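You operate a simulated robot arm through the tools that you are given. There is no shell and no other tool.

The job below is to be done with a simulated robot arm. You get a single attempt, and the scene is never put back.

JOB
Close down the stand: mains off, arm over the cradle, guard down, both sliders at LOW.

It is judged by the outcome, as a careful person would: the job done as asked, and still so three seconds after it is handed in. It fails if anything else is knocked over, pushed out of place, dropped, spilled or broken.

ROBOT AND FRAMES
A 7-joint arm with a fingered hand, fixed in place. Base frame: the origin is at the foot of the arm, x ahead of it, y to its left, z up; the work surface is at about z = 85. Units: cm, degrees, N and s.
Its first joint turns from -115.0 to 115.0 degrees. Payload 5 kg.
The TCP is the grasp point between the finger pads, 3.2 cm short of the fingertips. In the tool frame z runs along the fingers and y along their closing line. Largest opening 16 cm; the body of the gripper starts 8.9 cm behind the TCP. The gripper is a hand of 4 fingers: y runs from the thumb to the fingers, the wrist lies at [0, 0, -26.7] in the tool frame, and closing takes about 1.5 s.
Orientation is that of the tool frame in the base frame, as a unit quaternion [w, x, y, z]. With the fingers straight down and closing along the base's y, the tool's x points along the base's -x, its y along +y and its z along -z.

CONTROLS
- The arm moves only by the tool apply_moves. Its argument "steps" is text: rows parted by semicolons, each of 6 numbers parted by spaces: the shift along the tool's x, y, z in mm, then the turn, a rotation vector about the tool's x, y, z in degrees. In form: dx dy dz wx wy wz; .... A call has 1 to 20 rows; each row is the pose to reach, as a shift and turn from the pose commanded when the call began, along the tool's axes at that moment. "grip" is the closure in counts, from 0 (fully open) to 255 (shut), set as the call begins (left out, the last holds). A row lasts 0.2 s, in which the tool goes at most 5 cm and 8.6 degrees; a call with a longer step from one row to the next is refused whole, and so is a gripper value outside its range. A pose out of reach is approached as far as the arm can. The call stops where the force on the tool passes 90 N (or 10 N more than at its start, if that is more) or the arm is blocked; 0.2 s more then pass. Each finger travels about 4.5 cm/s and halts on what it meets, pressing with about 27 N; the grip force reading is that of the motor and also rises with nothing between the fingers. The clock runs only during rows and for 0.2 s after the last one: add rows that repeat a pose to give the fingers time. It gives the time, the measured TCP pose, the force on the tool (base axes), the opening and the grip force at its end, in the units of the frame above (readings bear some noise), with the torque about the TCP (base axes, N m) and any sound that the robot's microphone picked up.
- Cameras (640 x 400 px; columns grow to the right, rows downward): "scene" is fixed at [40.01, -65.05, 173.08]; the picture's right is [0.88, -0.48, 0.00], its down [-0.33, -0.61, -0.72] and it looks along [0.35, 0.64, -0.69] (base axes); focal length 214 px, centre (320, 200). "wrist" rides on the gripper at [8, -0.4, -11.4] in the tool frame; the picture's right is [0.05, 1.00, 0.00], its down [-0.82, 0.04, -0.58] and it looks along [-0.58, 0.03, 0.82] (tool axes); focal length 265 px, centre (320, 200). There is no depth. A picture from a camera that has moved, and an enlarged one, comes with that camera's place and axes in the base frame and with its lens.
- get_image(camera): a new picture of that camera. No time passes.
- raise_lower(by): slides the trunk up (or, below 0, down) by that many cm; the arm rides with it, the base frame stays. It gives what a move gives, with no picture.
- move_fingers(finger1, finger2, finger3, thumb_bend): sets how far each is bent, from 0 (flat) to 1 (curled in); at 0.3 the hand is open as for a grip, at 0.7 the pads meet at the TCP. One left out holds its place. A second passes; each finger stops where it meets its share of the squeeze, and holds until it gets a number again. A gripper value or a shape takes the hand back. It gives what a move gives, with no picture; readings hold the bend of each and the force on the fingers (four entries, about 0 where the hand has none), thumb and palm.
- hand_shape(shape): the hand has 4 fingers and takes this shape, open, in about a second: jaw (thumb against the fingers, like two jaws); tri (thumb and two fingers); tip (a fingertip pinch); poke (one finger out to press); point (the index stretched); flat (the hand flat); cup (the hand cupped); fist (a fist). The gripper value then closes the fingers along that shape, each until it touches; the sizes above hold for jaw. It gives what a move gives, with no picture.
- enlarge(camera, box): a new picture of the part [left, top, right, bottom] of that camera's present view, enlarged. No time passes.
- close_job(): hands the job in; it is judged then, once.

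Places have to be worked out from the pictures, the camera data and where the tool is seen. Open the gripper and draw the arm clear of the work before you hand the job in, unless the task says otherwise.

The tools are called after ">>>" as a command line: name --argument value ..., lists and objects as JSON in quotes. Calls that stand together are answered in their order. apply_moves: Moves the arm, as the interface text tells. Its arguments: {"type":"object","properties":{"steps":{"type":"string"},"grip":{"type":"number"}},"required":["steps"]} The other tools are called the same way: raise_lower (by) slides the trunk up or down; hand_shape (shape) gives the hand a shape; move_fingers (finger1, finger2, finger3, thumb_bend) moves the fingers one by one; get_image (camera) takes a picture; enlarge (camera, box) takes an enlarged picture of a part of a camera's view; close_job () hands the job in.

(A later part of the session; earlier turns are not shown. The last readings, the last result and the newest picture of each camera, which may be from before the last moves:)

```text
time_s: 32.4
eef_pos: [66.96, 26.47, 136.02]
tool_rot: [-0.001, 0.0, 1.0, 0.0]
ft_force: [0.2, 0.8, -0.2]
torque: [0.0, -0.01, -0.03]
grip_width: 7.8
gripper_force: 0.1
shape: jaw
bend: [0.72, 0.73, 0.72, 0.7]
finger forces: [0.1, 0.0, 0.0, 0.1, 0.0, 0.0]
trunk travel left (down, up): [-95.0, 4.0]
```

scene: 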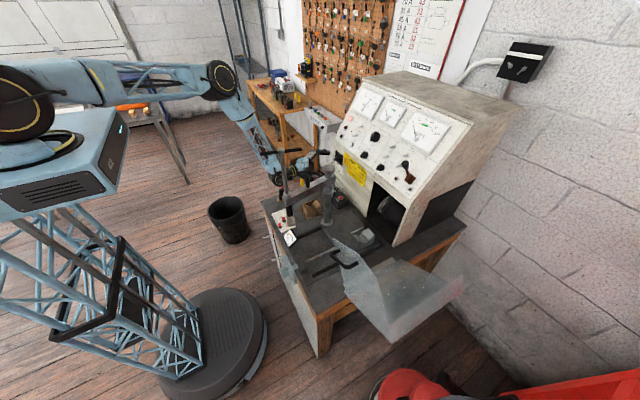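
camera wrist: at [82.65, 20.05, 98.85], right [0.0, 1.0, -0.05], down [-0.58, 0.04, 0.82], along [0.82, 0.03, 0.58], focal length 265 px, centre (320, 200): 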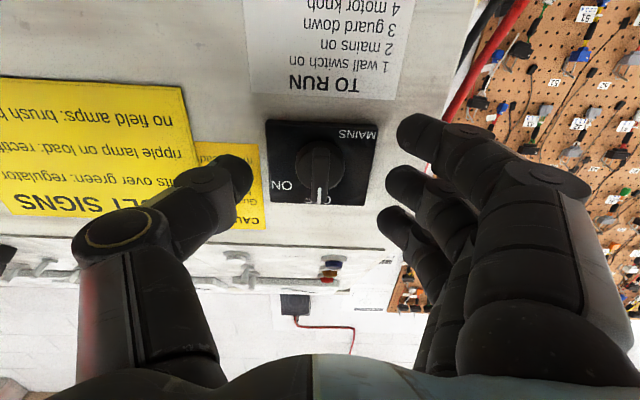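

The hand is back to tool-down at a clear spot. I'll now lean it 45° so the fingers point down toward -y and look at the swing arm, peg and T-handle from that side.

>>> apply_moves --steps "0 0 0 8 0 0; 0 0 0 16 0 0; 0 0 0 24 0 0; 0 0 0 32 0 0; 0 0 0 40 0 0; 0 0 0 45 0 0; 0 0 0 45 0 0"

>>> get_image --camera "wrist"

>>> get_image --camera "scene"

```text
time_s: 34.0
eef_pos: [66.92, 26.55, 136.25]
tool_rot: [0.0, 0.0, 0.924, -0.384]
ft_force: [0.1, -0.6, 0.4]
torque: [0.01, 0.04, 0.03]
grip_width: 7.81
gripper_force: 0.0
shape: jaw
bend: [0.72, 0.73, 0.72, 0.7]
finger forces: [0.0, 0.0, 0.0, 0.0, 0.0, 0.0]
trunk travel left (down, up): [-95.0, 4.0]
```

```text
taken
camera wrist: at [59.04, 34.3, 144.34], right [-0.05, 0.71, -0.71], down [0.82, 0.44, 0.38], along [0.58, -0.56, -0.6], focal length 265 px, centre (320, 200)
```

wrist: 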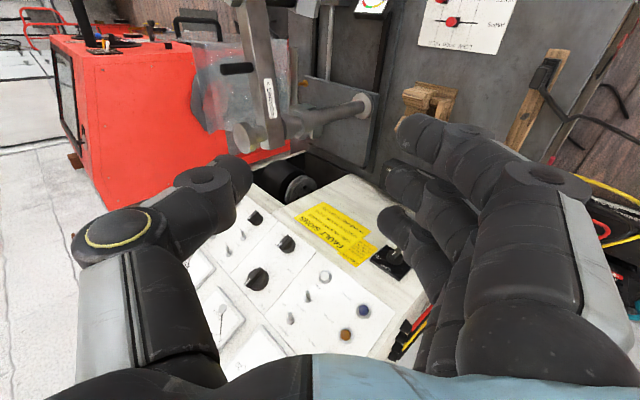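

```text
taken
```

scene: 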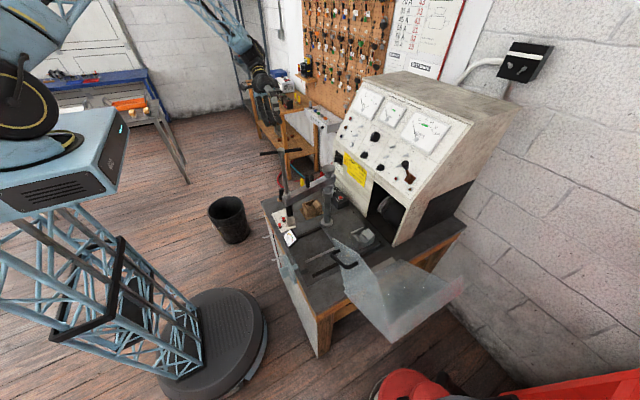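

I'll shift back along -x to bring the whole arm and T-handle into view.

>>> apply_moves --steps "50 0 0 0 0 0; 100 0 0 0 0 0; 150 0 0 0 0 0; 180 0 0 0 0 0; 180 0 0 0 0 0"

>>> get_image --camera "wrist"

>>> enlarge --camera "wrist" --box '[160, 30, 400, 180]'

```text
time_s: 35.2
eef_pos: [48.79, 26.44, 136.25]
tool_rot: [0.0, 0.0, 0.924, -0.383]
ft_force: [1.6, 0.4, -0.4]
torque: [0.04, -0.01, -0.01]
grip_width: 7.79
gripper_force: 0.1
shape: jaw
bend: [0.72, 0.73, 0.72, 0.7]
finger forces: [0.1, 0.1, 0.0, 0.1, 0.0, 0.0]
trunk travel left (down, up): [-95.0, 4.0]
```

```text
taken
camera wrist: at [40.9, 34.26, 144.48], right [-0.05, 0.71, -0.71], down [0.82, 0.44, 0.38], along [0.58, -0.56, -0.6], focal length 265 px, centre (320, 200)
```

wrist: 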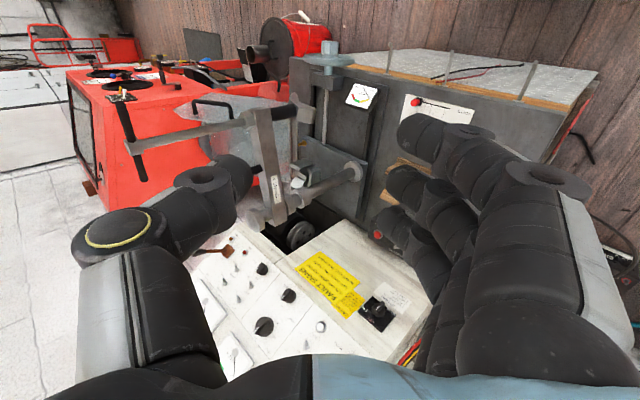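

```text
2.67 times, centred on (280, 105) of wrist
camera zoom: at [40.9, 34.26, 144.48], right [-0.05, 0.71, -0.71], down [0.82, 0.44, 0.38], along [0.58, -0.56, -0.6], focal length 708 px, centre (427, 453)
```

zoom: 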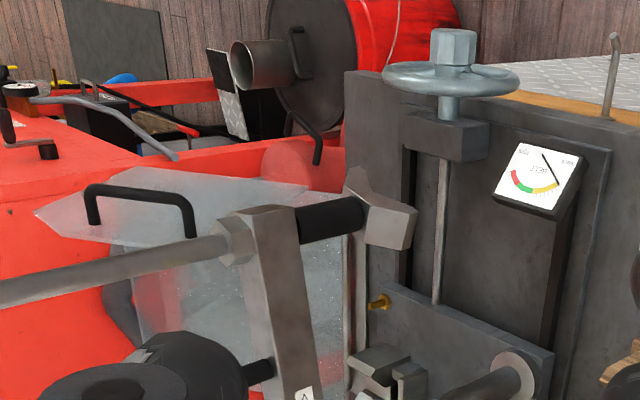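

Peg located at (66.5, -6.0), spanning z 118.5–124.3. The column is at (77, -4.1) and the T-bar at z ≈ 138 spans (50, -6) to (63.5, -9). The cradle centre is about (86.2, -21.5), so the swing is about +107° about the column. I'll straighten the hand and rise above the T-bar.

>>> apply_moves --steps "0 -20 -20 -8 0 0; 0 -40 -40 -16 0 0; 0 -60 -60 -24 0 0; 0 -80 -80 -32 0 0; 0 -100 -100 -40 0 0; 0 -110 -110 -45 0 0; 0 -110 -110 -45 0 0"

```text
time_s: 36.8
eef_pos: [48.99, 26.65, 151.6]
tool_rot: [0.0, -0.001, 1.0, 0.0]
ft_force: [-0.5, 0.6, 0.3]
torque: [-0.01, -0.01, 0.01]
grip_width: 7.79
gripper_force: 0.1
shape: jaw
bend: [0.72, 0.73, 0.72, 0.7]
finger forces: [0.1, 0.0, 0.0, 0.0, 0.1, 0.0]
trunk travel left (down, up): [-95.0, 4.0]
```

Now I move at z ≈ 151 to above the peg on the column side, yawing 10° to line up with the arm.

>>> apply_moves --steps "-24 -35 0 0 0 -1; -48 -70 0 0 0 -2; -72 -106 0 0 0 -3; -96 -142 0 0 0 -4; -120 -178 0 0 0 -5; -144 -213 0 0 0 -6; -168 -249 0 0 0 -7; -192 -284 0 0 0 -8; -216 -320 0 0 0 -10; -216 -320 0 0 0 -10"

>>> get_image --camera "wrist"

>>> enlarge --camera "scene" --box '[240, 60, 420, 240]'

```text
time_s: 39.0
eef_pos: [70.77, -5.4, 151.63]
tool_rot: [0.0, -0.087, 0.996, -0.001]
ft_force: [-0.6, 1.2, -1.1]
torque: [-0.07, -0.04, 0.0]
grip_width: 7.8
gripper_force: 0.0
shape: jaw
bend: [0.72, 0.73, 0.72, 0.7]
finger forces: [0.0, 0.0, 0.0, 0.0, 0.1, 0.0]
trunk travel left (down, up): [-95.0, 4.0]
```

```text
taken
camera wrist: at [63.04, -7.26, 162.88], right [-0.22, 0.97, 0.0], down [0.8, 0.18, 0.58], along [0.56, 0.13, -0.82], focal length 265 px, centre (320, 200)
```

wrist: 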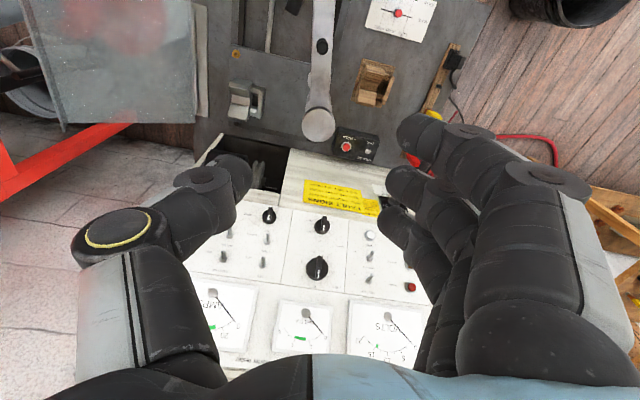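

```text
2.22 times, centred on (330, 150) of scene
camera zoom: at [40.01, -65.05, 173.08], right [0.88, -0.48, 0.0], down [-0.33, -0.61, -0.72], along [0.35, 0.64, -0.69], focal length 477 px, centre (298, 311)
```

zoom: 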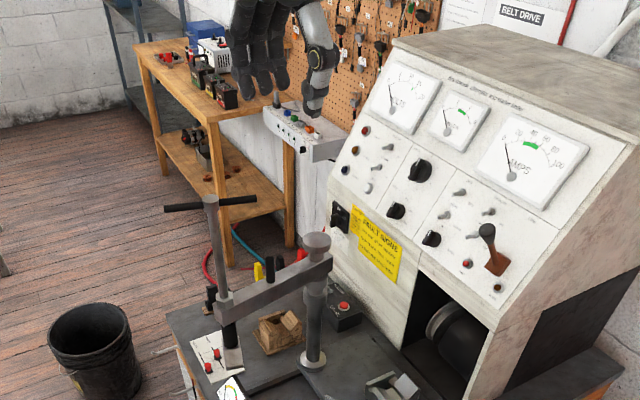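

The hand is above the T-bar level and clear of it. I'll zoom in on the peg and column cap to pin them down from this angle.

>>> enlarge --camera "wrist" --box '[270, 0, 370, 150]'

>>> enlarge --camera "wrist" --box '[200, 30, 340, 130]'

```text
2.67 times, centred on (320, 75) of wrist
camera zoom: at [63.04, -7.26, 162.88], right [-0.22, 0.97, 0.0], down [0.8, 0.18, 0.58], along [0.56, 0.13, -0.82], focal length 708 px, centre (320, 533)
```

zoom: 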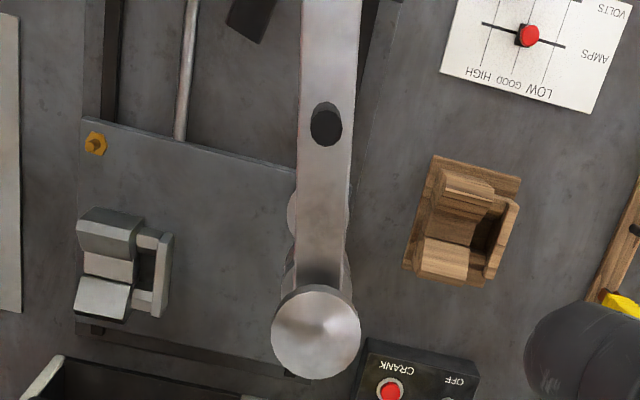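

```text
4.00 times, centred on (270, 80) of wrist
camera zoom: at [63.04, -7.26, 162.88], right [-0.22, 0.97, 0.0], down [0.8, 0.18, 0.58], along [0.56, 0.13, -0.82], focal length 1062 px, centre (520, 680)
```

zoom: 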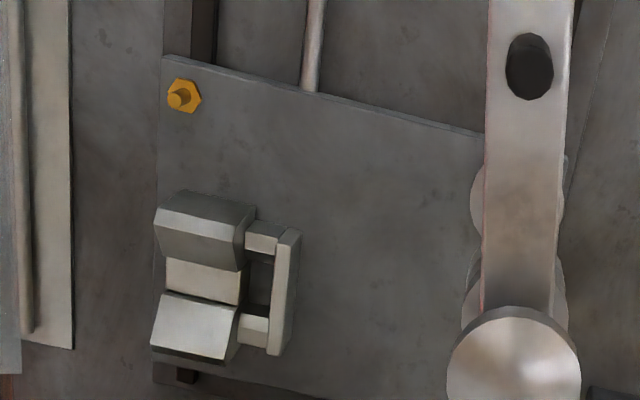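

The peg top is at (66.4, -6.1, 124.3), the column axis near (76.6, -4.2) and the cradle centre near (85.6, -22). I'll lean the hand 12° toward the column, which keeps the body off the T-bar, and come down to just above the peg.

>>> apply_moves --steps "0 0 20 0 6 0; 0 0 50 0 12 0; 5 0 90 0 12 0; 12 0 135 0 12 0; 20 0 175 0 12 0; 27 0 207 0 12 0; 33 0 237 0 12 0; 33 0 237 0 12 0"

>>> get_image --camera "wrist"

>>> enlarge --camera "scene" --box '[250, 100, 370, 220]'

```text
time_s: 40.8
eef_pos: [67.23, -5.93, 127.93]
tool_rot: [-0.103, -0.087, 0.991, -0.009]
ft_force: [-0.6, -0.5, -0.4]
torque: [-0.02, 0.01, 0.03]
grip_width: 7.78
gripper_force: 0.1
shape: jaw
bend: [0.72, 0.73, 0.72, 0.7]
finger forces: [0.0, 0.0, 0.0, 0.0, 0.0, 0.1]
trunk travel left (down, up): [-95.0, 4.0]
```

```text
taken
camera wrist: at [61.97, -7.35, 140.58], right [-0.22, 0.97, 0.01], down [0.9, 0.2, 0.4], along [0.38, 0.1, -0.92], focal length 265 px, centre (320, 200)
```

wrist: 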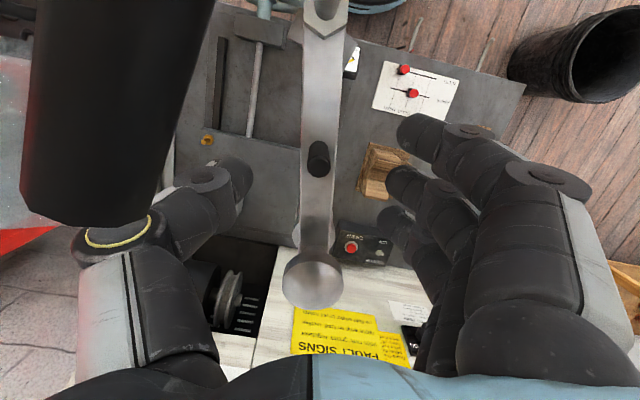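

```text
3.33 times, centred on (310, 160) of scene
camera zoom: at [40.01, -65.05, 173.08], right [0.88, -0.48, 0.0], down [-0.33, -0.61, -0.72], along [0.35, 0.64, -0.69], focal length 715 px, centre (353, 333)
```

zoom: 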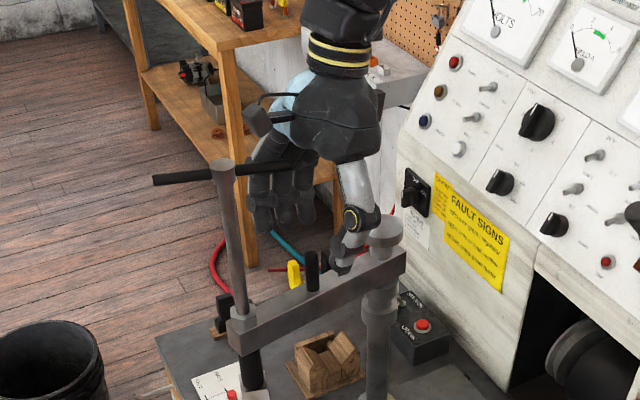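

The scene view shows the wrist camera would foul the T-bar in this orientation. I'll back up and turn the hand so the camera faces +y, away from the T-bar.

>>> apply_moves --steps "0 0 -40 0 0 0; 0 0 -85 0 0 0; 0 0 -130 0 0 0; 0 0 -175 0 0 0; 0 0 -215 0 -6 0; 0 0 -245 0 -12 0; 0 0 -245 0 -12 0"

>>> apply_moves --steps "0 0 0 0 0 8; 0 0 0 0 0 16; 0 0 0 0 0 24; 0 0 0 0 0 32; 0 0 0 0 0 40; 0 0 0 0 0 48; 0 0 0 0 0 56; 0 0 0 0 0 64; 0 0 0 0 0 72; 0 0 0 0 0 80; 0 0 0 0 0 88; 0 0 0 0 0 90; 0 0 0 0 0 90"

>>> get_image --camera "wrist"

```text
time_s: 42.4
eef_pos: [72.54, -4.93, 151.8]
tool_rot: [0.001, -0.087, 0.996, 0.0]
ft_force: [0.8, 0.2, -0.2]
torque: [-0.02, 0.03, 0.04]
grip_width: 7.79
gripper_force: 0.0
shape: jaw
bend: [0.72, 0.73, 0.72, 0.7]
finger forces: [0.1, 0.0, 0.0, 0.0, 0.1, 0.0]
trunk travel left (down, up): [-95.0, 4.0]
```

```text
time_s: 45.2
eef_pos: [72.45, -5.16, 151.78]
tool_rot: [0.0, 0.644, 0.765, 0.0]
ft_force: [0.4, 0.3, 0.0]
torque: [-0.02, 0.01, -0.02]
grip_width: 7.79
gripper_force: 0.0
shape: jaw
bend: [0.72, 0.73, 0.72, 0.7]
finger forces: [0.0, 0.0, 0.0, 0.1, 0.0, 0.0]
trunk travel left (down, up): [-95.0, 4.0]
```

```text
taken
camera wrist: at [70.69, 2.74, 163.11], right [0.97, 0.22, 0.0], down [0.18, -0.8, 0.58], along [0.13, -0.56, -0.82], focal length 265 px, centre (320, 200)
```

wrist: 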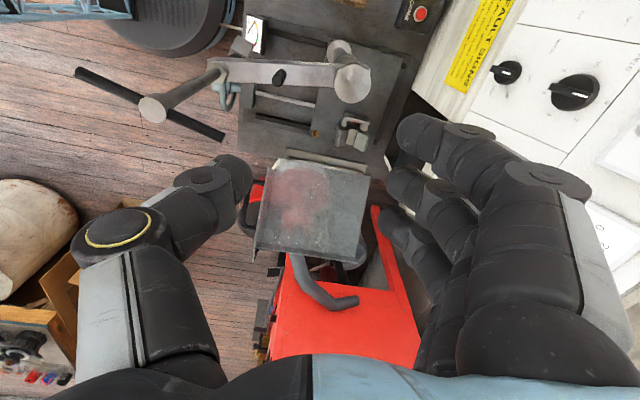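

The camera now looks from the +y side and the T-bar is clear of it. Next I lean 25° toward +y about the closing line, and move to a pre-grasp point about 12 cm back from the peg.

>>> apply_moves --steps "20 -20 10 0 -6 0; 40 -45 30 0 -12 0; 53 -60 60 0 -18 0; 53 -60 100 0 -25 0; 53 -60 140 0 -25 0; 53 -60 179 0 -25 0; 53 -60 179 0 -25 0"

>>> get_image --camera "wrist"

>>> enlarge --camera "wrist" --box '[200, 60, 400, 185]'

>>> enlarge --camera "scene" --box '[250, 100, 370, 220]'

```text
time_s: 46.8
eef_pos: [65.51, -1.06, 134.16]
tool_rot: [0.166, 0.628, 0.747, -0.139]
ft_force: [0.6, -0.4, 1.1]
torque: [0.1, -0.01, 0.02]
grip_width: 7.8
gripper_force: 0.0
shape: jaw
bend: [0.72, 0.73, 0.72, 0.7]
finger forces: [0.0, 0.1, 0.1, 0.0, 0.1, 0.0]
trunk travel left (down, up): [-95.0, 4.0]
```

```text
taken
camera wrist: at [63.05, 10.74, 140.92], right [0.98, 0.22, -0.02], down [0.13, -0.48, 0.87], along [0.18, -0.85, -0.5], focal length 265 px, centre (320, 200)
```

wrist: 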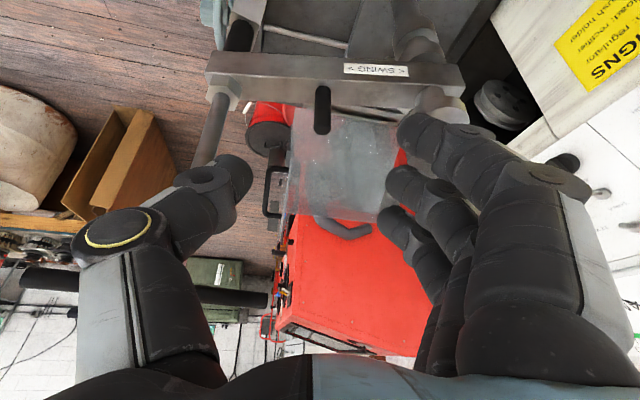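

```text
3.20 times, centred on (300, 122) of wrist
camera zoom: at [63.05, 10.74, 140.92], right [0.98, 0.22, -0.02], down [0.13, -0.48, 0.87], along [0.18, -0.85, -0.5], focal length 849 px, centre (384, 448)
```

zoom: 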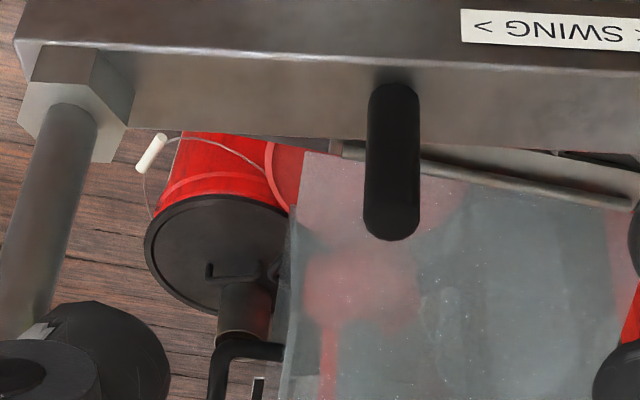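

```text
3.33 times, centred on (310, 160) of scene
camera zoom: at [40.01, -65.05, 173.08], right [0.88, -0.48, 0.0], down [-0.33, -0.61, -0.72], along [0.35, 0.64, -0.69], focal length 715 px, centre (353, 333)
```

zoom: 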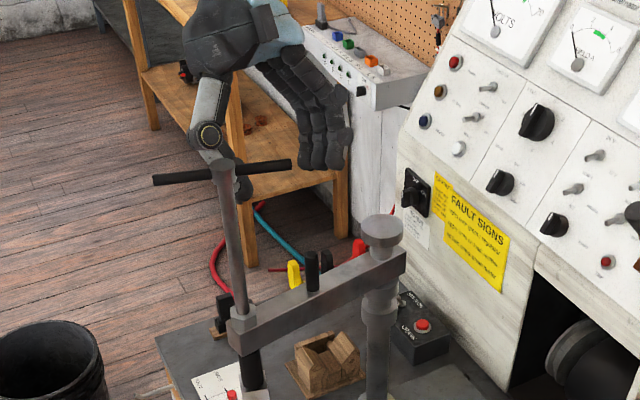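

The view is very clear: the peg stands from z 118.5 to 124.2 at x = 66.5, roughly midway between thumb and fingers. I'll narrow the opening, shift 1 cm toward the column to keep the thumb off the spindle, and go in most of the way.

>>> apply_moves --steps "0 5 0 0 0 0; 0 10 10 0 0 0; 0 10 30 0 0 0; 0 10 50 0 0 0; 1 10 70 0 0 0; 2 10 85 0 0 0; 2 10 85 0 0 0" --grip 160

>>> get_image --camera "wrist"

>>> enlarge --camera "scene" --box '[260, 130, 360, 220]'

```text
time_s: 48.4
eef_pos: [67.1, -4.12, 126.28]
tool_rot: [0.166, 0.628, 0.748, -0.139]
ft_force: [0.6, -0.5, 0.6]
torque: [0.04, 0.0, -0.01]
grip_width: 6.03
gripper_force: 0.0
shape: jaw
bend: [0.73, 0.73, 0.73, 0.7]
finger forces: [0.1, 0.1, 0.1, 0.0, 0.0, 0.0]
trunk travel left (down, up): [-95.0, 4.0]
```

```text
taken
camera wrist: at [64.61, 7.7, 133.02], right [0.98, 0.22, -0.02], down [0.13, -0.48, 0.87], along [0.18, -0.85, -0.5], focal length 265 px, centre (320, 200)
```

wrist: 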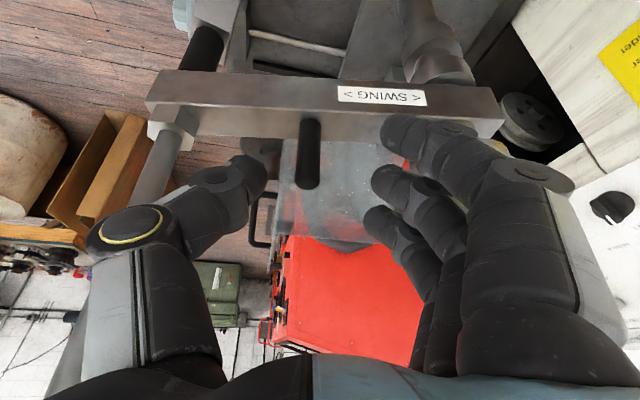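

```text
4.44 times, centred on (310, 175) of scene
camera zoom: at [40.01, -65.05, 173.08], right [0.88, -0.48, 0.0], down [-0.33, -0.61, -0.72], along [0.35, 0.64, -0.69], focal length 953 px, centre (364, 311)
```

zoom: 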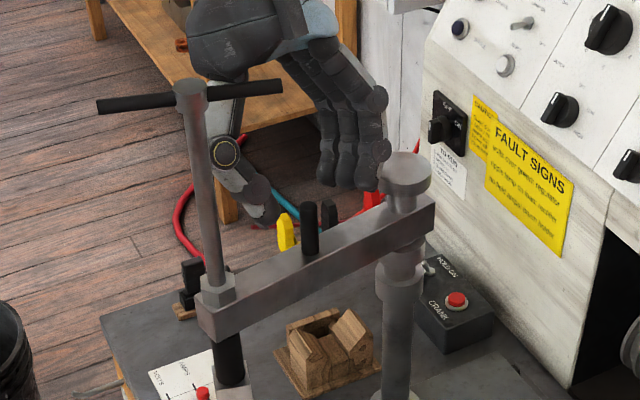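

Everything is lined up, with the spindle clear of the thumb and the column clear of the fingers. I'll advance the remaining 37 mm so the pads are level with the peg.

>>> apply_moves --steps "0 0 12 0 0 0; 0 0 24 0 0 0; 0 0 32 0 0 0; 0 0 37 0 0 0; 0 0 37 0 0 0"

>>> get_image --camera "wrist"

>>> enlarge --camera "scene" --box '[260, 130, 360, 220]'

```text
time_s: 49.6
eef_pos: [67.39, -5.5, 122.96]
tool_rot: [0.167, 0.628, 0.748, -0.138]
ft_force: [1.9, 4.1, 24.1]
torque: [0.42, -0.95, 0.12]
grip_width: 6.09
gripper_force: 0.0
shape: jaw
bend: [0.76, 0.73, 0.73, 0.7]
finger forces: [22.5, 0.0, 0.0, 0.1, 0.1, 0.1]
trunk travel left (down, up): [-95.0, 4.0]
```

```text
taken
camera wrist: at [64.92, 6.28, 129.75], right [0.98, 0.22, -0.02], down [0.12, -0.48, 0.87], along [0.18, -0.85, -0.5], focal length 265 px, centre (320, 200)
```

wrist: 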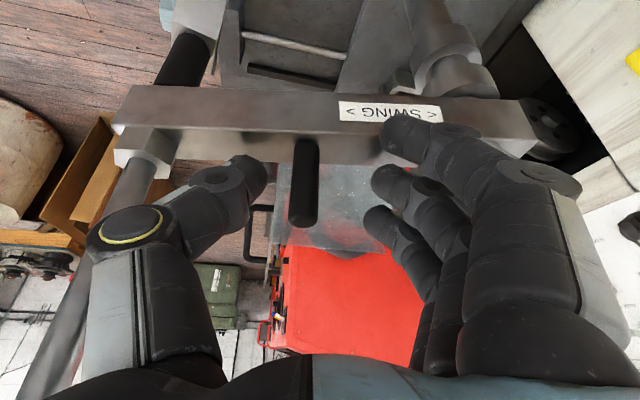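

```text
4.44 times, centred on (310, 175) of scene
camera zoom: at [40.01, -65.05, 173.08], right [0.88, -0.48, 0.0], down [-0.33, -0.61, -0.72], along [0.35, 0.64, -0.69], focal length 953 px, centre (364, 311)
```

zoom: 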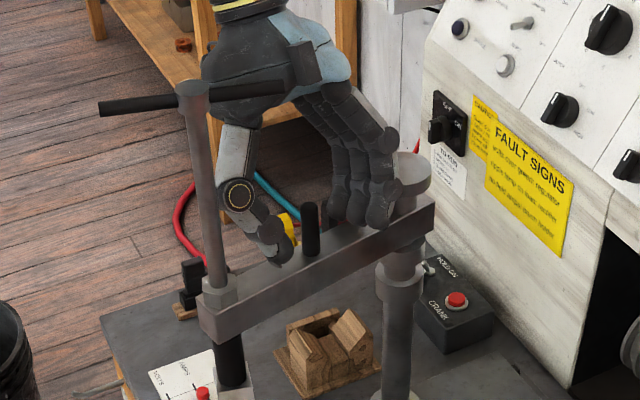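

The lowest finger is resting on the arm top at 22 N. I'll back off 7 mm along the approach line and then close on the peg.

>>> apply_moves --steps "0 0 -7 0 0 0; 0 0 -7 0 0 0"

>>> apply_moves --steps "0 0 0 0 0 0; 0 0 0 0 0 0; 0 0 0 0 0 0; 0 0 0 0 0 0; 0 0 0 0 0 0; 0 0 0 0 0 0; 0 0 0 0 0 0" --grip 255

>>> get_image --camera "wrist"

>>> enlarge --camera "scene" --box '[260, 130, 360, 220]'

```text
time_s: 50.2
eef_pos: [67.37, -5.46, 123.34]
tool_rot: [0.165, 0.628, 0.747, -0.14]
ft_force: [0.5, 0.1, 0.0]
torque: [-0.01, 0.0, 0.01]
grip_width: 6.02
gripper_force: 0.0
shape: jaw
bend: [0.73, 0.73, 0.73, 0.7]
finger forces: [0.0, 0.0, 0.0, 0.1, 0.0, 0.0]
trunk travel left (down, up): [-95.0, 4.0]
```

```text
time_s: 51.8
eef_pos: [67.21, -5.46, 123.53]
tool_rot: [0.165, 0.628, 0.747, -0.14]
ft_force: [-12.7, -2.3, -3.3]
torque: [0.02, 0.1, -0.14]
grip_width: 0.58
gripper_force: 26.9
shape: jaw
bend: [0.68, 0.67, 0.68, 0.7]
finger forces: [0.1, 10.9, 0.0, 0.1, 23.3, 0.0]
trunk travel left (down, up): [-95.0, 4.0]
```

```text
taken
camera wrist: at [64.74, 6.37, 130.29], right [0.98, 0.22, -0.02], down [0.13, -0.48, 0.87], along [0.18, -0.85, -0.5], focal length 265 px, centre (320, 200)
```

wrist: 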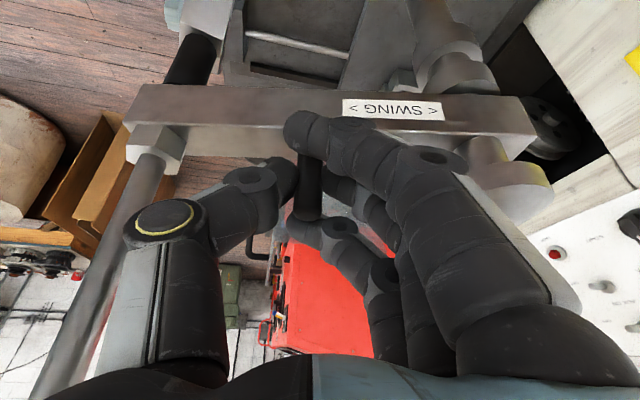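

```text
4.44 times, centred on (310, 175) of scene
camera zoom: at [40.01, -65.05, 173.08], right [0.88, -0.48, 0.0], down [-0.33, -0.61, -0.72], along [0.35, 0.64, -0.69], focal length 953 px, centre (364, 311)
```

zoom: 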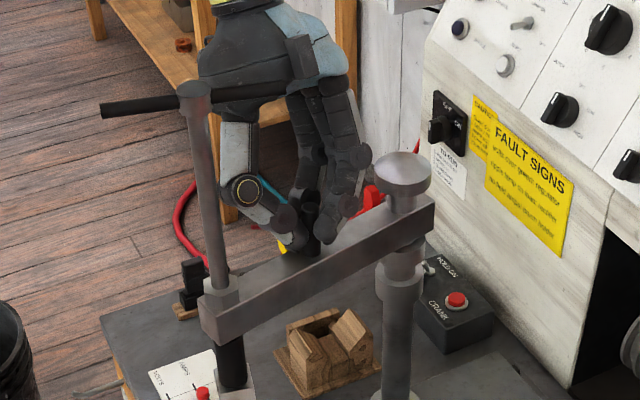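

The peg is held (thumb 23 N, middle finger 11 N) and caged by the outer fingers. I'll swing it around the column axis at (76.6, -4.2), turning the hand with it, and start with 12° as a test.

>>> apply_moves --steps "-5.9 0 2.8 -1.69 0 -3.62; -11.8 0.4 5.5 -3.38 0 -7.23; -17.7 1.3 8.3 -5.07 0 -10.85; -17.7 1.3 8.3 -5.07 0 -10.85"

>>> get_image --camera "wrist"

>>> enlarge --camera "scene" --box '[240, 110, 400, 250]'

```text
time_s: 52.8
eef_pos: [67.62, -7.48, 123.59]
tool_rot: [0.179, 0.547, 0.809, -0.121]
ft_force: [-14.4, -6.6, -0.4]
torque: [-0.07, 0.18, -0.12]
grip_width: 0.56
gripper_force: 26.7
shape: jaw
bend: [0.68, 0.67, 0.68, 0.7]
finger forces: [0.0, 10.7, 0.0, 0.0, 25.8, 0.0]
trunk travel left (down, up): [-95.0, 4.0]
```

```text
taken
camera wrist: at [62.77, 3.62, 130.27], right [0.91, 0.42, -0.02], down [0.22, -0.44, 0.87], along [0.35, -0.79, -0.5], focal length 265 px, centre (320, 200)
```

wrist: 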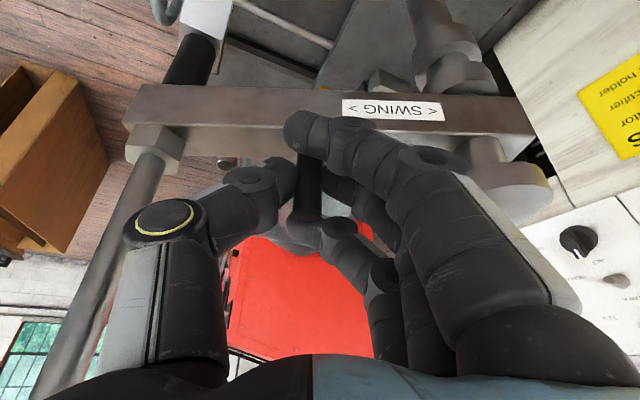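

```text
2.86 times, centred on (320, 180) of scene
camera zoom: at [40.01, -65.05, 173.08], right [0.88, -0.48, 0.0], down [-0.33, -0.61, -0.72], along [0.35, 0.64, -0.69], focal length 613 px, centre (320, 257)
```

zoom: 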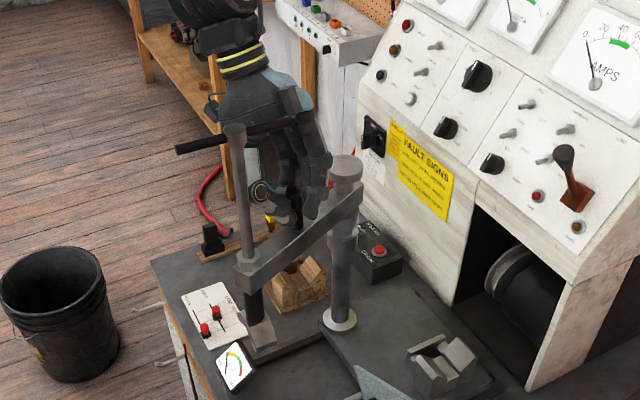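

The arm follows smoothly with low forces. I'll continue another 28° in 4° rows.

>>> apply_moves --steps "-5.9 0 2.8 -1.69 0 -3.62; -11.8 0.4 5.5 -3.38 0 -7.23; -17.7 1.3 8.3 -5.07 0 -10.85; -23.5 2.6 11.0 -6.76 0 -14.46; -29.2 4.4 13.6 -8.45 0 -18.08; -34.8 6.6 16.2 -10.14 0 -21.7; -40.2 9.2 18.8 -11.83 0 -25.31; -40.2 9.2 18.8 -11.83 0 -25.31"

>>> enlarge --camera "scene" --box '[240, 110, 420, 270]'

>>> get_image --camera "wrist"

```text
time_s: 54.6
eef_pos: [70.21, -11.39, 123.63]
tool_rot: [0.203, 0.336, 0.917, -0.073]
ft_force: [-10.0, -14.1, -3.0]
torque: [-0.16, 0.15, -0.1]
grip_width: 0.58
gripper_force: 27.2
shape: jaw
bend: [0.68, 0.67, 0.68, 0.7]
finger forces: [0.1, 9.2, 0.0, 0.0, 26.0, 0.1]
trunk travel left (down, up): [-95.0, 4.0]
```

```text
2.50 times, centred on (330, 190) of scene
camera zoom: at [40.01, -65.05, 173.08], right [0.88, -0.48, 0.0], down [-0.33, -0.61, -0.72], along [0.35, 0.64, -0.69], focal length 536 px, centre (295, 225)
```

zoom: 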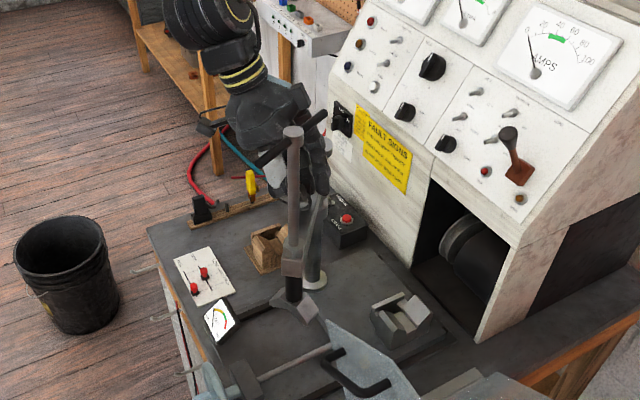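

```text
taken
camera wrist: at [60.74, -3.88, 130.32], right [0.61, 0.79, -0.02], down [0.4, -0.29, 0.87], along [0.68, -0.54, -0.5], focal length 265 px, centre (320, 200)
```

wrist: 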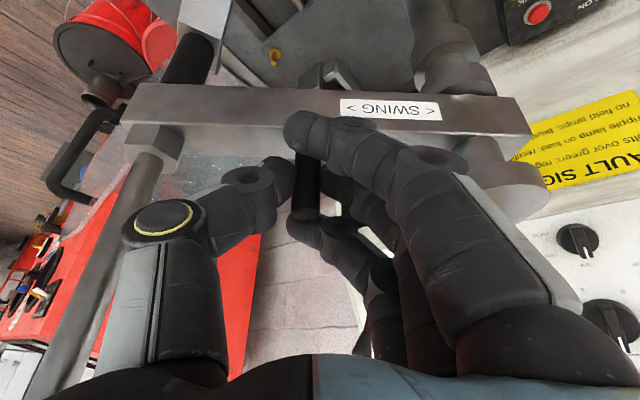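

The arm is at about 230° with steady forces. The head clears the guard tip by roughly 3 cm by my estimate, so I'll continue another 28°.

>>> apply_moves --steps "-5.9 0 2.8 -1.69 0 -3.62; -11.8 0.4 5.5 -3.38 0 -7.23; -17.7 1.3 8.3 -5.07 0 -10.85; -17.7 1.3 8.3 -5.07 0 -10.85"

>>> enlarge --camera "scene" --box '[280, 130, 420, 260]'

>>> get_image --camera "wrist"

```text
time_s: 55.6
eef_pos: [71.83, -12.54, 123.55]
tool_rot: [0.211, 0.237, 0.947, -0.052]
ft_force: [-8.1, -19.0, 3.3]
torque: [-0.37, 0.12, -0.18]
grip_width: 0.56
gripper_force: 26.8
shape: jaw
bend: [0.68, 0.67, 0.68, 0.7]
finger forces: [0.1, 8.9, 0.0, 0.1, 29.2, 0.0]
trunk travel left (down, up): [-95.0, 4.0]
```

```text
3.08 times, centred on (350, 195) of scene
camera zoom: at [40.01, -65.05, 173.08], right [0.88, -0.48, 0.0], down [-0.33, -0.61, -0.72], along [0.35, 0.64, -0.69], focal length 660 px, centre (228, 215)
```

zoom: 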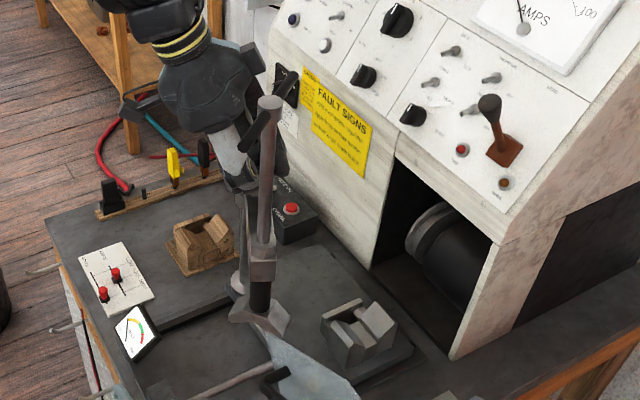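

```text
taken
camera wrist: at [61.0, -7.21, 130.28], right [0.43, 0.9, -0.02], down [0.45, -0.2, 0.87], along [0.78, -0.38, -0.5], focal length 265 px, centre (320, 200)
```

wrist: 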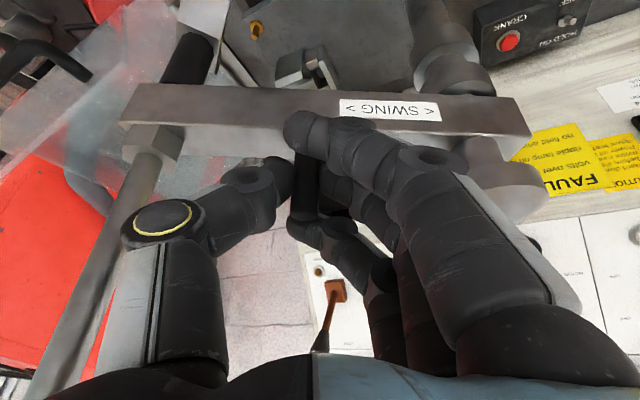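

Forces rose slightly, to 19 N radially. I'll zoom in on the head and guard tip to make sure they aren't touching.

>>> enlarge --camera "scene" --box '[315, 175, 375, 225]'

>>> enlarge --camera "wrist" --box '[0, 0, 240, 150]'

```text
8.00 times, centred on (345, 200) of scene
camera zoom: at [40.01, -65.05, 173.08], right [0.88, -0.48, 0.0], down [-0.33, -0.61, -0.72], along [0.35, 0.64, -0.69], focal length 1716 px, centre (120, 200)
```

zoom: 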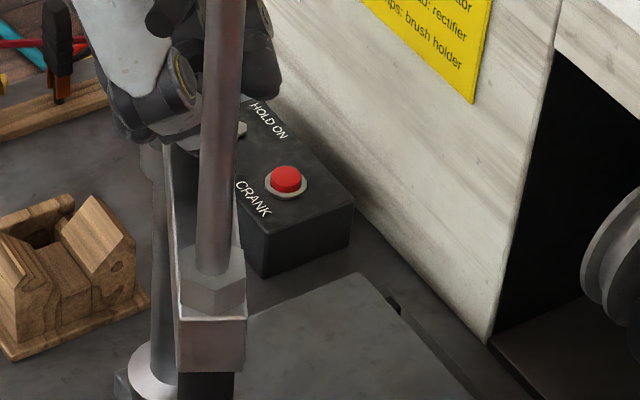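

```text
2.67 times, centred on (120, 75) of wrist
camera zoom: at [61.0, -7.21, 130.28], right [0.43, 0.9, -0.02], down [0.45, -0.2, 0.87], along [0.78, -0.38, -0.5], focal length 708 px, centre (853, 533)
```

zoom: 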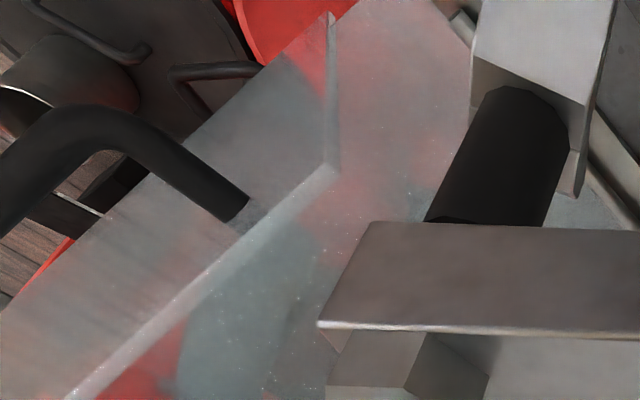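

>>> enlarge --camera "scene" --box '[310, 190, 380, 250]'

```text
6.67 times, centred on (345, 220) of scene
camera zoom: at [40.01, -65.05, 173.08], right [0.88, -0.48, 0.0], down [-0.33, -0.61, -0.72], along [0.35, 0.64, -0.69], focal length 1430 px, centre (153, 67)
```

zoom: 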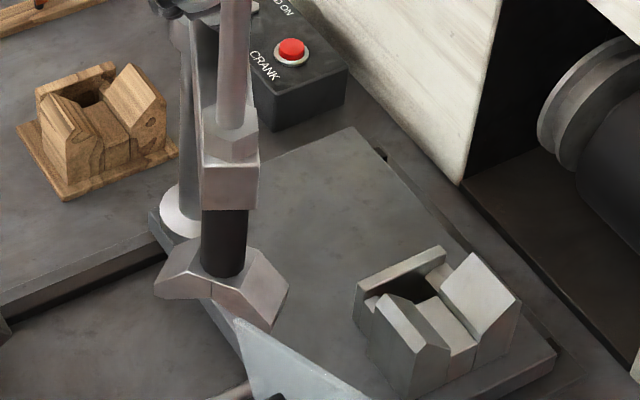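

There's a clear gap between head and guard tip. The force is purely radial, from a slightly mis-estimated swing centre, so I'll bias the path outward a couple of millimetres and continue 28°.

>>> apply_moves --steps "-5.9 -0.5 2.8 -1.69 0 -3.62; -11.8 -0.6 5.5 -3.38 0 -7.23; -17.7 -0.2 8.3 -5.07 0 -10.85; -23.5 0.6 11.0 -6.76 0 -14.46; -29.2 2.2 13.6 -8.45 0 -18.08; -34.8 4.3 16.2 -10.14 0 -21.7; -40.2 6.8 18.8 -11.83 0 -25.31; -40.2 6.8 18.8 -11.83 0 -25.31"

>>> enlarge --camera "scene" --box '[290, 140, 430, 260]'

>>> get_image --camera "wrist"

```text
time_s: 57.4
eef_pos: [76.3, -14.09, 123.41]
tool_rot: [0.217, 0.001, 0.976, 0.0]
ft_force: [0.1, -18.2, 4.9]
torque: [-0.34, -0.06, -0.15]
grip_width: 0.65
gripper_force: 27.1
shape: jaw
bend: [0.68, 0.67, 0.68, 0.7]
finger forces: [0.1, 10.1, 0.0, 0.0, 28.8, 0.0]
trunk travel left (down, up): [-95.0, 4.0]
```

```text
3.33 times, centred on (360, 200) of scene
camera zoom: at [40.01, -65.05, 173.08], right [0.88, -0.48, 0.0], down [-0.33, -0.61, -0.72], along [0.35, 0.64, -0.69], focal length 715 px, centre (187, 200)
```

zoom: 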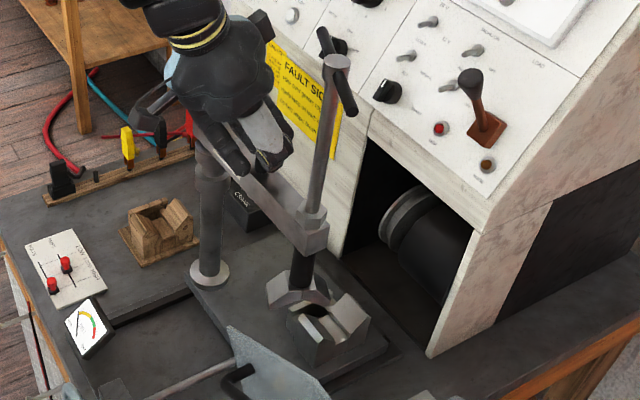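

```text
taken
camera wrist: at [64.21, -14.42, 130.24], right [-0.04, 1.0, -0.02], down [0.49, 0.04, 0.87], along [0.87, 0.03, -0.5], focal length 265 px, centre (320, 200)
```

wrist: 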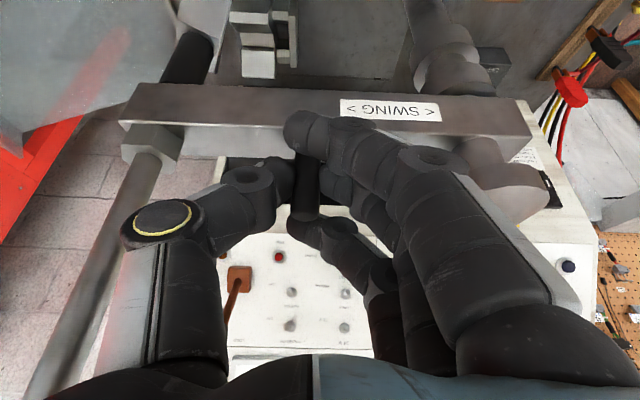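

The arm is at about 270°, with 26° to go. I'll do 20° more, then check alignment over the cradle.

>>> apply_moves --steps "-5.9 -0.5 2.8 -1.69 0 -3.62; -11.8 -0.6 5.5 -3.38 0 -7.23; -17.7 -0.2 8.3 -5.07 0 -10.85; -23.5 0.6 11.0 -6.76 0 -14.46; -29.2 2.2 13.6 -8.45 0 -18.08; -29.2 2.2 13.6 -8.45 0 -18.08"

>>> enlarge --camera "scene" --box '[310, 140, 430, 260]'

>>> get_image --camera "wrist"

>>> enlarge --camera "wrist" --box '[140, 0, 340, 120]'

```text
time_s: 58.8
eef_pos: [79.47, -13.66, 123.45]
tool_rot: [0.214, -0.168, 0.962, 0.038]
ft_force: [10.5, -20.2, 13.5]
torque: [-0.45, -0.32, -0.2]
grip_width: 0.67
gripper_force: 27.2
shape: jaw
bend: [0.68, 0.67, 0.68, 0.71]
finger forces: [0.0, 9.5, 0.0, 0.0, 31.7, 0.0]
trunk travel left (down, up): [-95.0, 4.0]
```

```text
3.33 times, centred on (370, 200) of scene
camera zoom: at [40.01, -65.05, 173.08], right [0.88, -0.48, 0.0], down [-0.33, -0.61, -0.72], along [0.35, 0.64, -0.69], focal length 715 px, centre (153, 200)
```

zoom: 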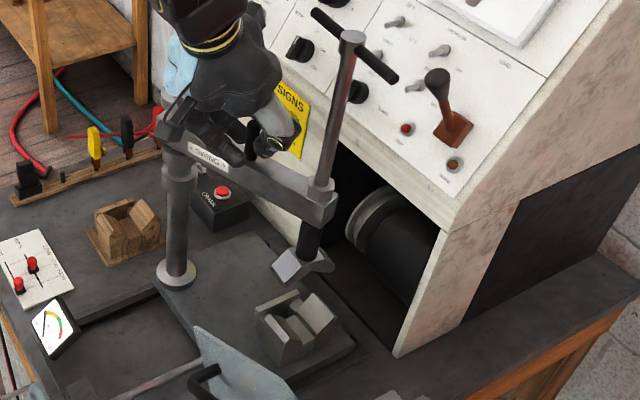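

```text
taken
camera wrist: at [68.25, -18.18, 130.17], right [-0.38, 0.92, -0.02], down [0.45, 0.21, 0.87], along [0.81, 0.32, -0.49], focal length 265 px, centre (320, 200)
```

wrist: 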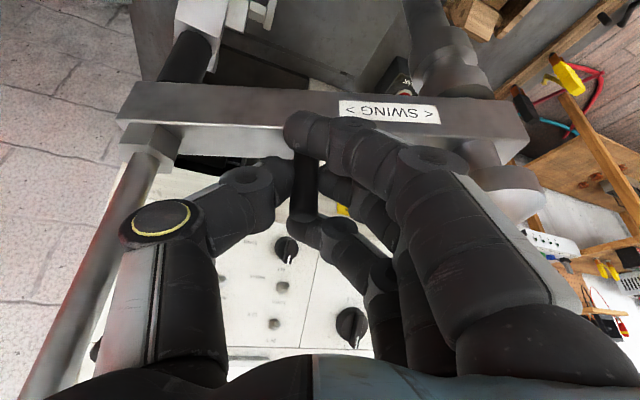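

```text
3.20 times, centred on (240, 60) of wrist
camera zoom: at [68.25, -18.18, 130.17], right [-0.38, 0.92, -0.02], down [0.45, 0.21, 0.87], along [0.81, 0.32, -0.49], focal length 849 px, centre (576, 648)
```

zoom: 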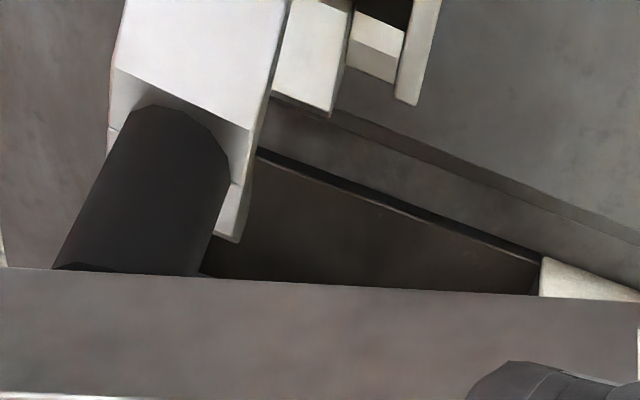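

In the scene view the head is nearly above the V-block. By my geometry about 6° remain before the head's V lines up with the cradle's groove.

>>> apply_moves --steps "-4.4 -0.3 2.1 -1.27 0 -2.71; -8.8 -0.4 4.1 -2.53 0 -5.42; -8.8 -0.4 4.1 -2.53 0 -5.42"

>>> enlarge --camera "scene" --box '[340, 190, 420, 250]'

>>> enlarge --camera "wrist" --box '[140, 0, 340, 120]'

```text
time_s: 59.6
eef_pos: [80.41, -13.33, 123.43]
tool_rot: [0.212, -0.218, 0.951, 0.05]
ft_force: [10.1, -21.0, 9.7]
torque: [-0.47, -0.31, -0.24]
grip_width: 0.68
gripper_force: 27.2
shape: jaw
bend: [0.68, 0.67, 0.68, 0.71]
finger forces: [0.1, 9.5, 0.0, 0.1, 31.7, 0.0]
trunk travel left (down, up): [-95.0, 4.0]
```

```text
6.67 times, centred on (380, 220) of scene
camera zoom: at [40.01, -65.05, 173.08], right [0.88, -0.48, 0.0], down [-0.33, -0.61, -0.72], along [0.35, 0.64, -0.69], focal length 1430 px, centre (-80, 67)
```

zoom: 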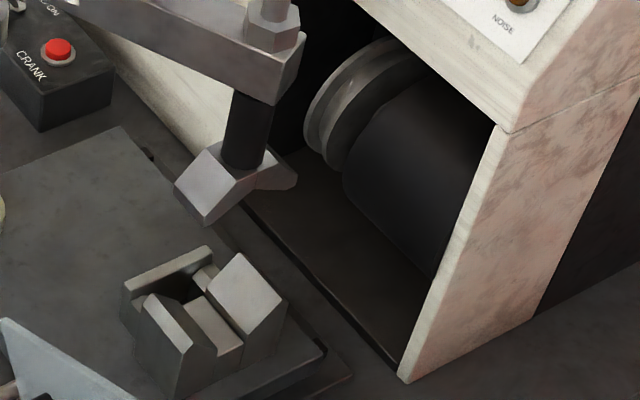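

```text
3.20 times, centred on (240, 60) of wrist
camera zoom: at [69.69, -19.05, 130.18], right [-0.48, 0.88, -0.02], down [0.43, 0.25, 0.87], along [0.77, 0.41, -0.49], focal length 849 px, centre (576, 648)
```

zoom: 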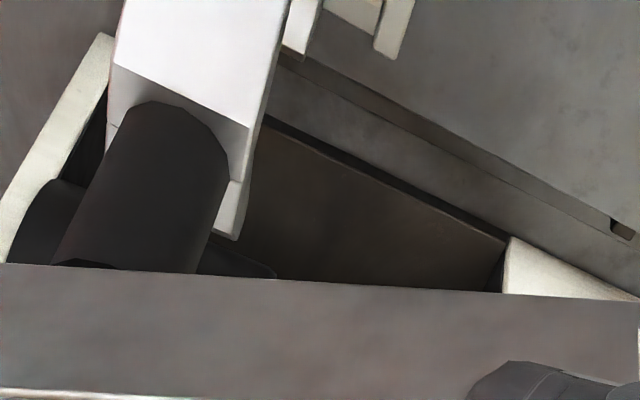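

The head's vertical line drops onto the cradle's centre in this view. I'll zoom in on both to compare their V-groove directions.

>>> enlarge --camera "scene" --box '[350, 205, 390, 245]'

>>> get_image --camera "wrist"

```text
10.00 times, centred on (370, 225) of scene
camera zoom: at [40.01, -65.05, 173.08], right [0.88, -0.48, 0.0], down [-0.33, -0.61, -0.72], along [0.35, 0.64, -0.69], focal length 2145 px, centre (-180, -50)
```

zoom: 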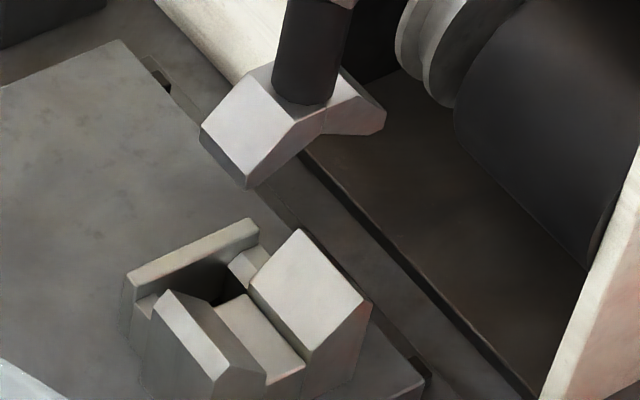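

```text
taken
camera wrist: at [69.69, -19.05, 130.18], right [-0.48, 0.88, -0.02], down [0.43, 0.25, 0.87], along [0.77, 0.41, -0.49], focal length 265 px, centre (320, 200)
```

wrist: 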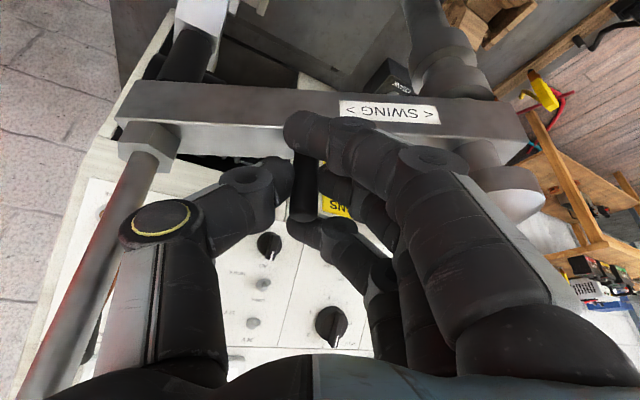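

The cradle groove runs along y, and position and groove direction both call for slightly more rotation. I'll add 2°, then release the peg.

>>> apply_moves --steps "-1.5 -0.1 0.7 -0.42 0 -0.9; -3 -0.1 1.4 -0.84 0 -1.81; -3 -0.1 1.4 -0.84 0 -1.81; -3 -0.1 1.4 -0.84 0 -1.81"

>>> apply_moves --steps "0 0 0 0 0 0; 0 0 0 0 0 0; 0 0 0 0 0 0; 0 0 0 0 0 0; 0 0 0 0 0 0; 0 0 0 0 0 0" --grip 160

>>> get_image --camera "wrist"

>>> enlarge --camera "scene" --box '[310, 140, 430, 260]'

```text
time_s: 60.6
eef_pos: [80.4, -13.39, 123.44]
tool_rot: [0.21, -0.232, 0.948, 0.052]
ft_force: [-4.3, -26.2, 8.3]
torque: [-0.49, 0.03, -0.39]
grip_width: 0.69
gripper_force: 26.7
shape: jaw
bend: [0.68, 0.67, 0.68, 0.71]
finger forces: [0.0, 10.0, 0.0, 0.0, 30.1, 0.0]
trunk travel left (down, up): [-95.0, 4.0]
```

```text
time_s: 62.0
eef_pos: [80.54, -12.93, 123.39]
tool_rot: [0.212, -0.233, 0.948, 0.052]
ft_force: [0.1, 0.4, -0.3]
torque: [-0.01, -0.01, 0.05]
grip_width: 5.89
gripper_force: 0.0
shape: jaw
bend: [0.73, 0.73, 0.73, 0.7]
finger forces: [0.0, 0.0, 0.0, 0.0, 0.0, 0.0]
trunk travel left (down, up): [-95.0, 4.0]
```

```text
taken
camera wrist: at [70.13, -19.06, 130.21], right [-0.51, 0.86, -0.02], down [0.42, 0.27, 0.87], along [0.75, 0.43, -0.5], focal length 265 px, centre (320, 200)
```

wrist: 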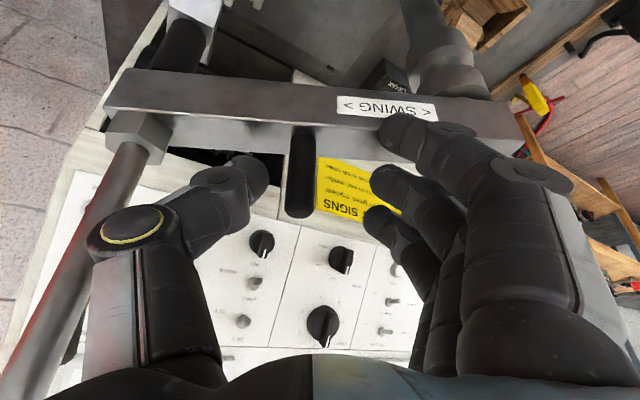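

```text
3.33 times, centred on (370, 200) of scene
camera zoom: at [40.01, -65.05, 173.08], right [0.88, -0.48, 0.0], down [-0.33, -0.61, -0.72], along [0.35, 0.64, -0.69], focal length 715 px, centre (153, 200)
```

zoom: 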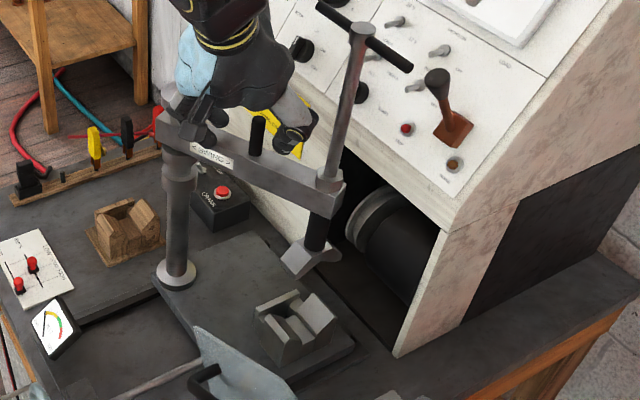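

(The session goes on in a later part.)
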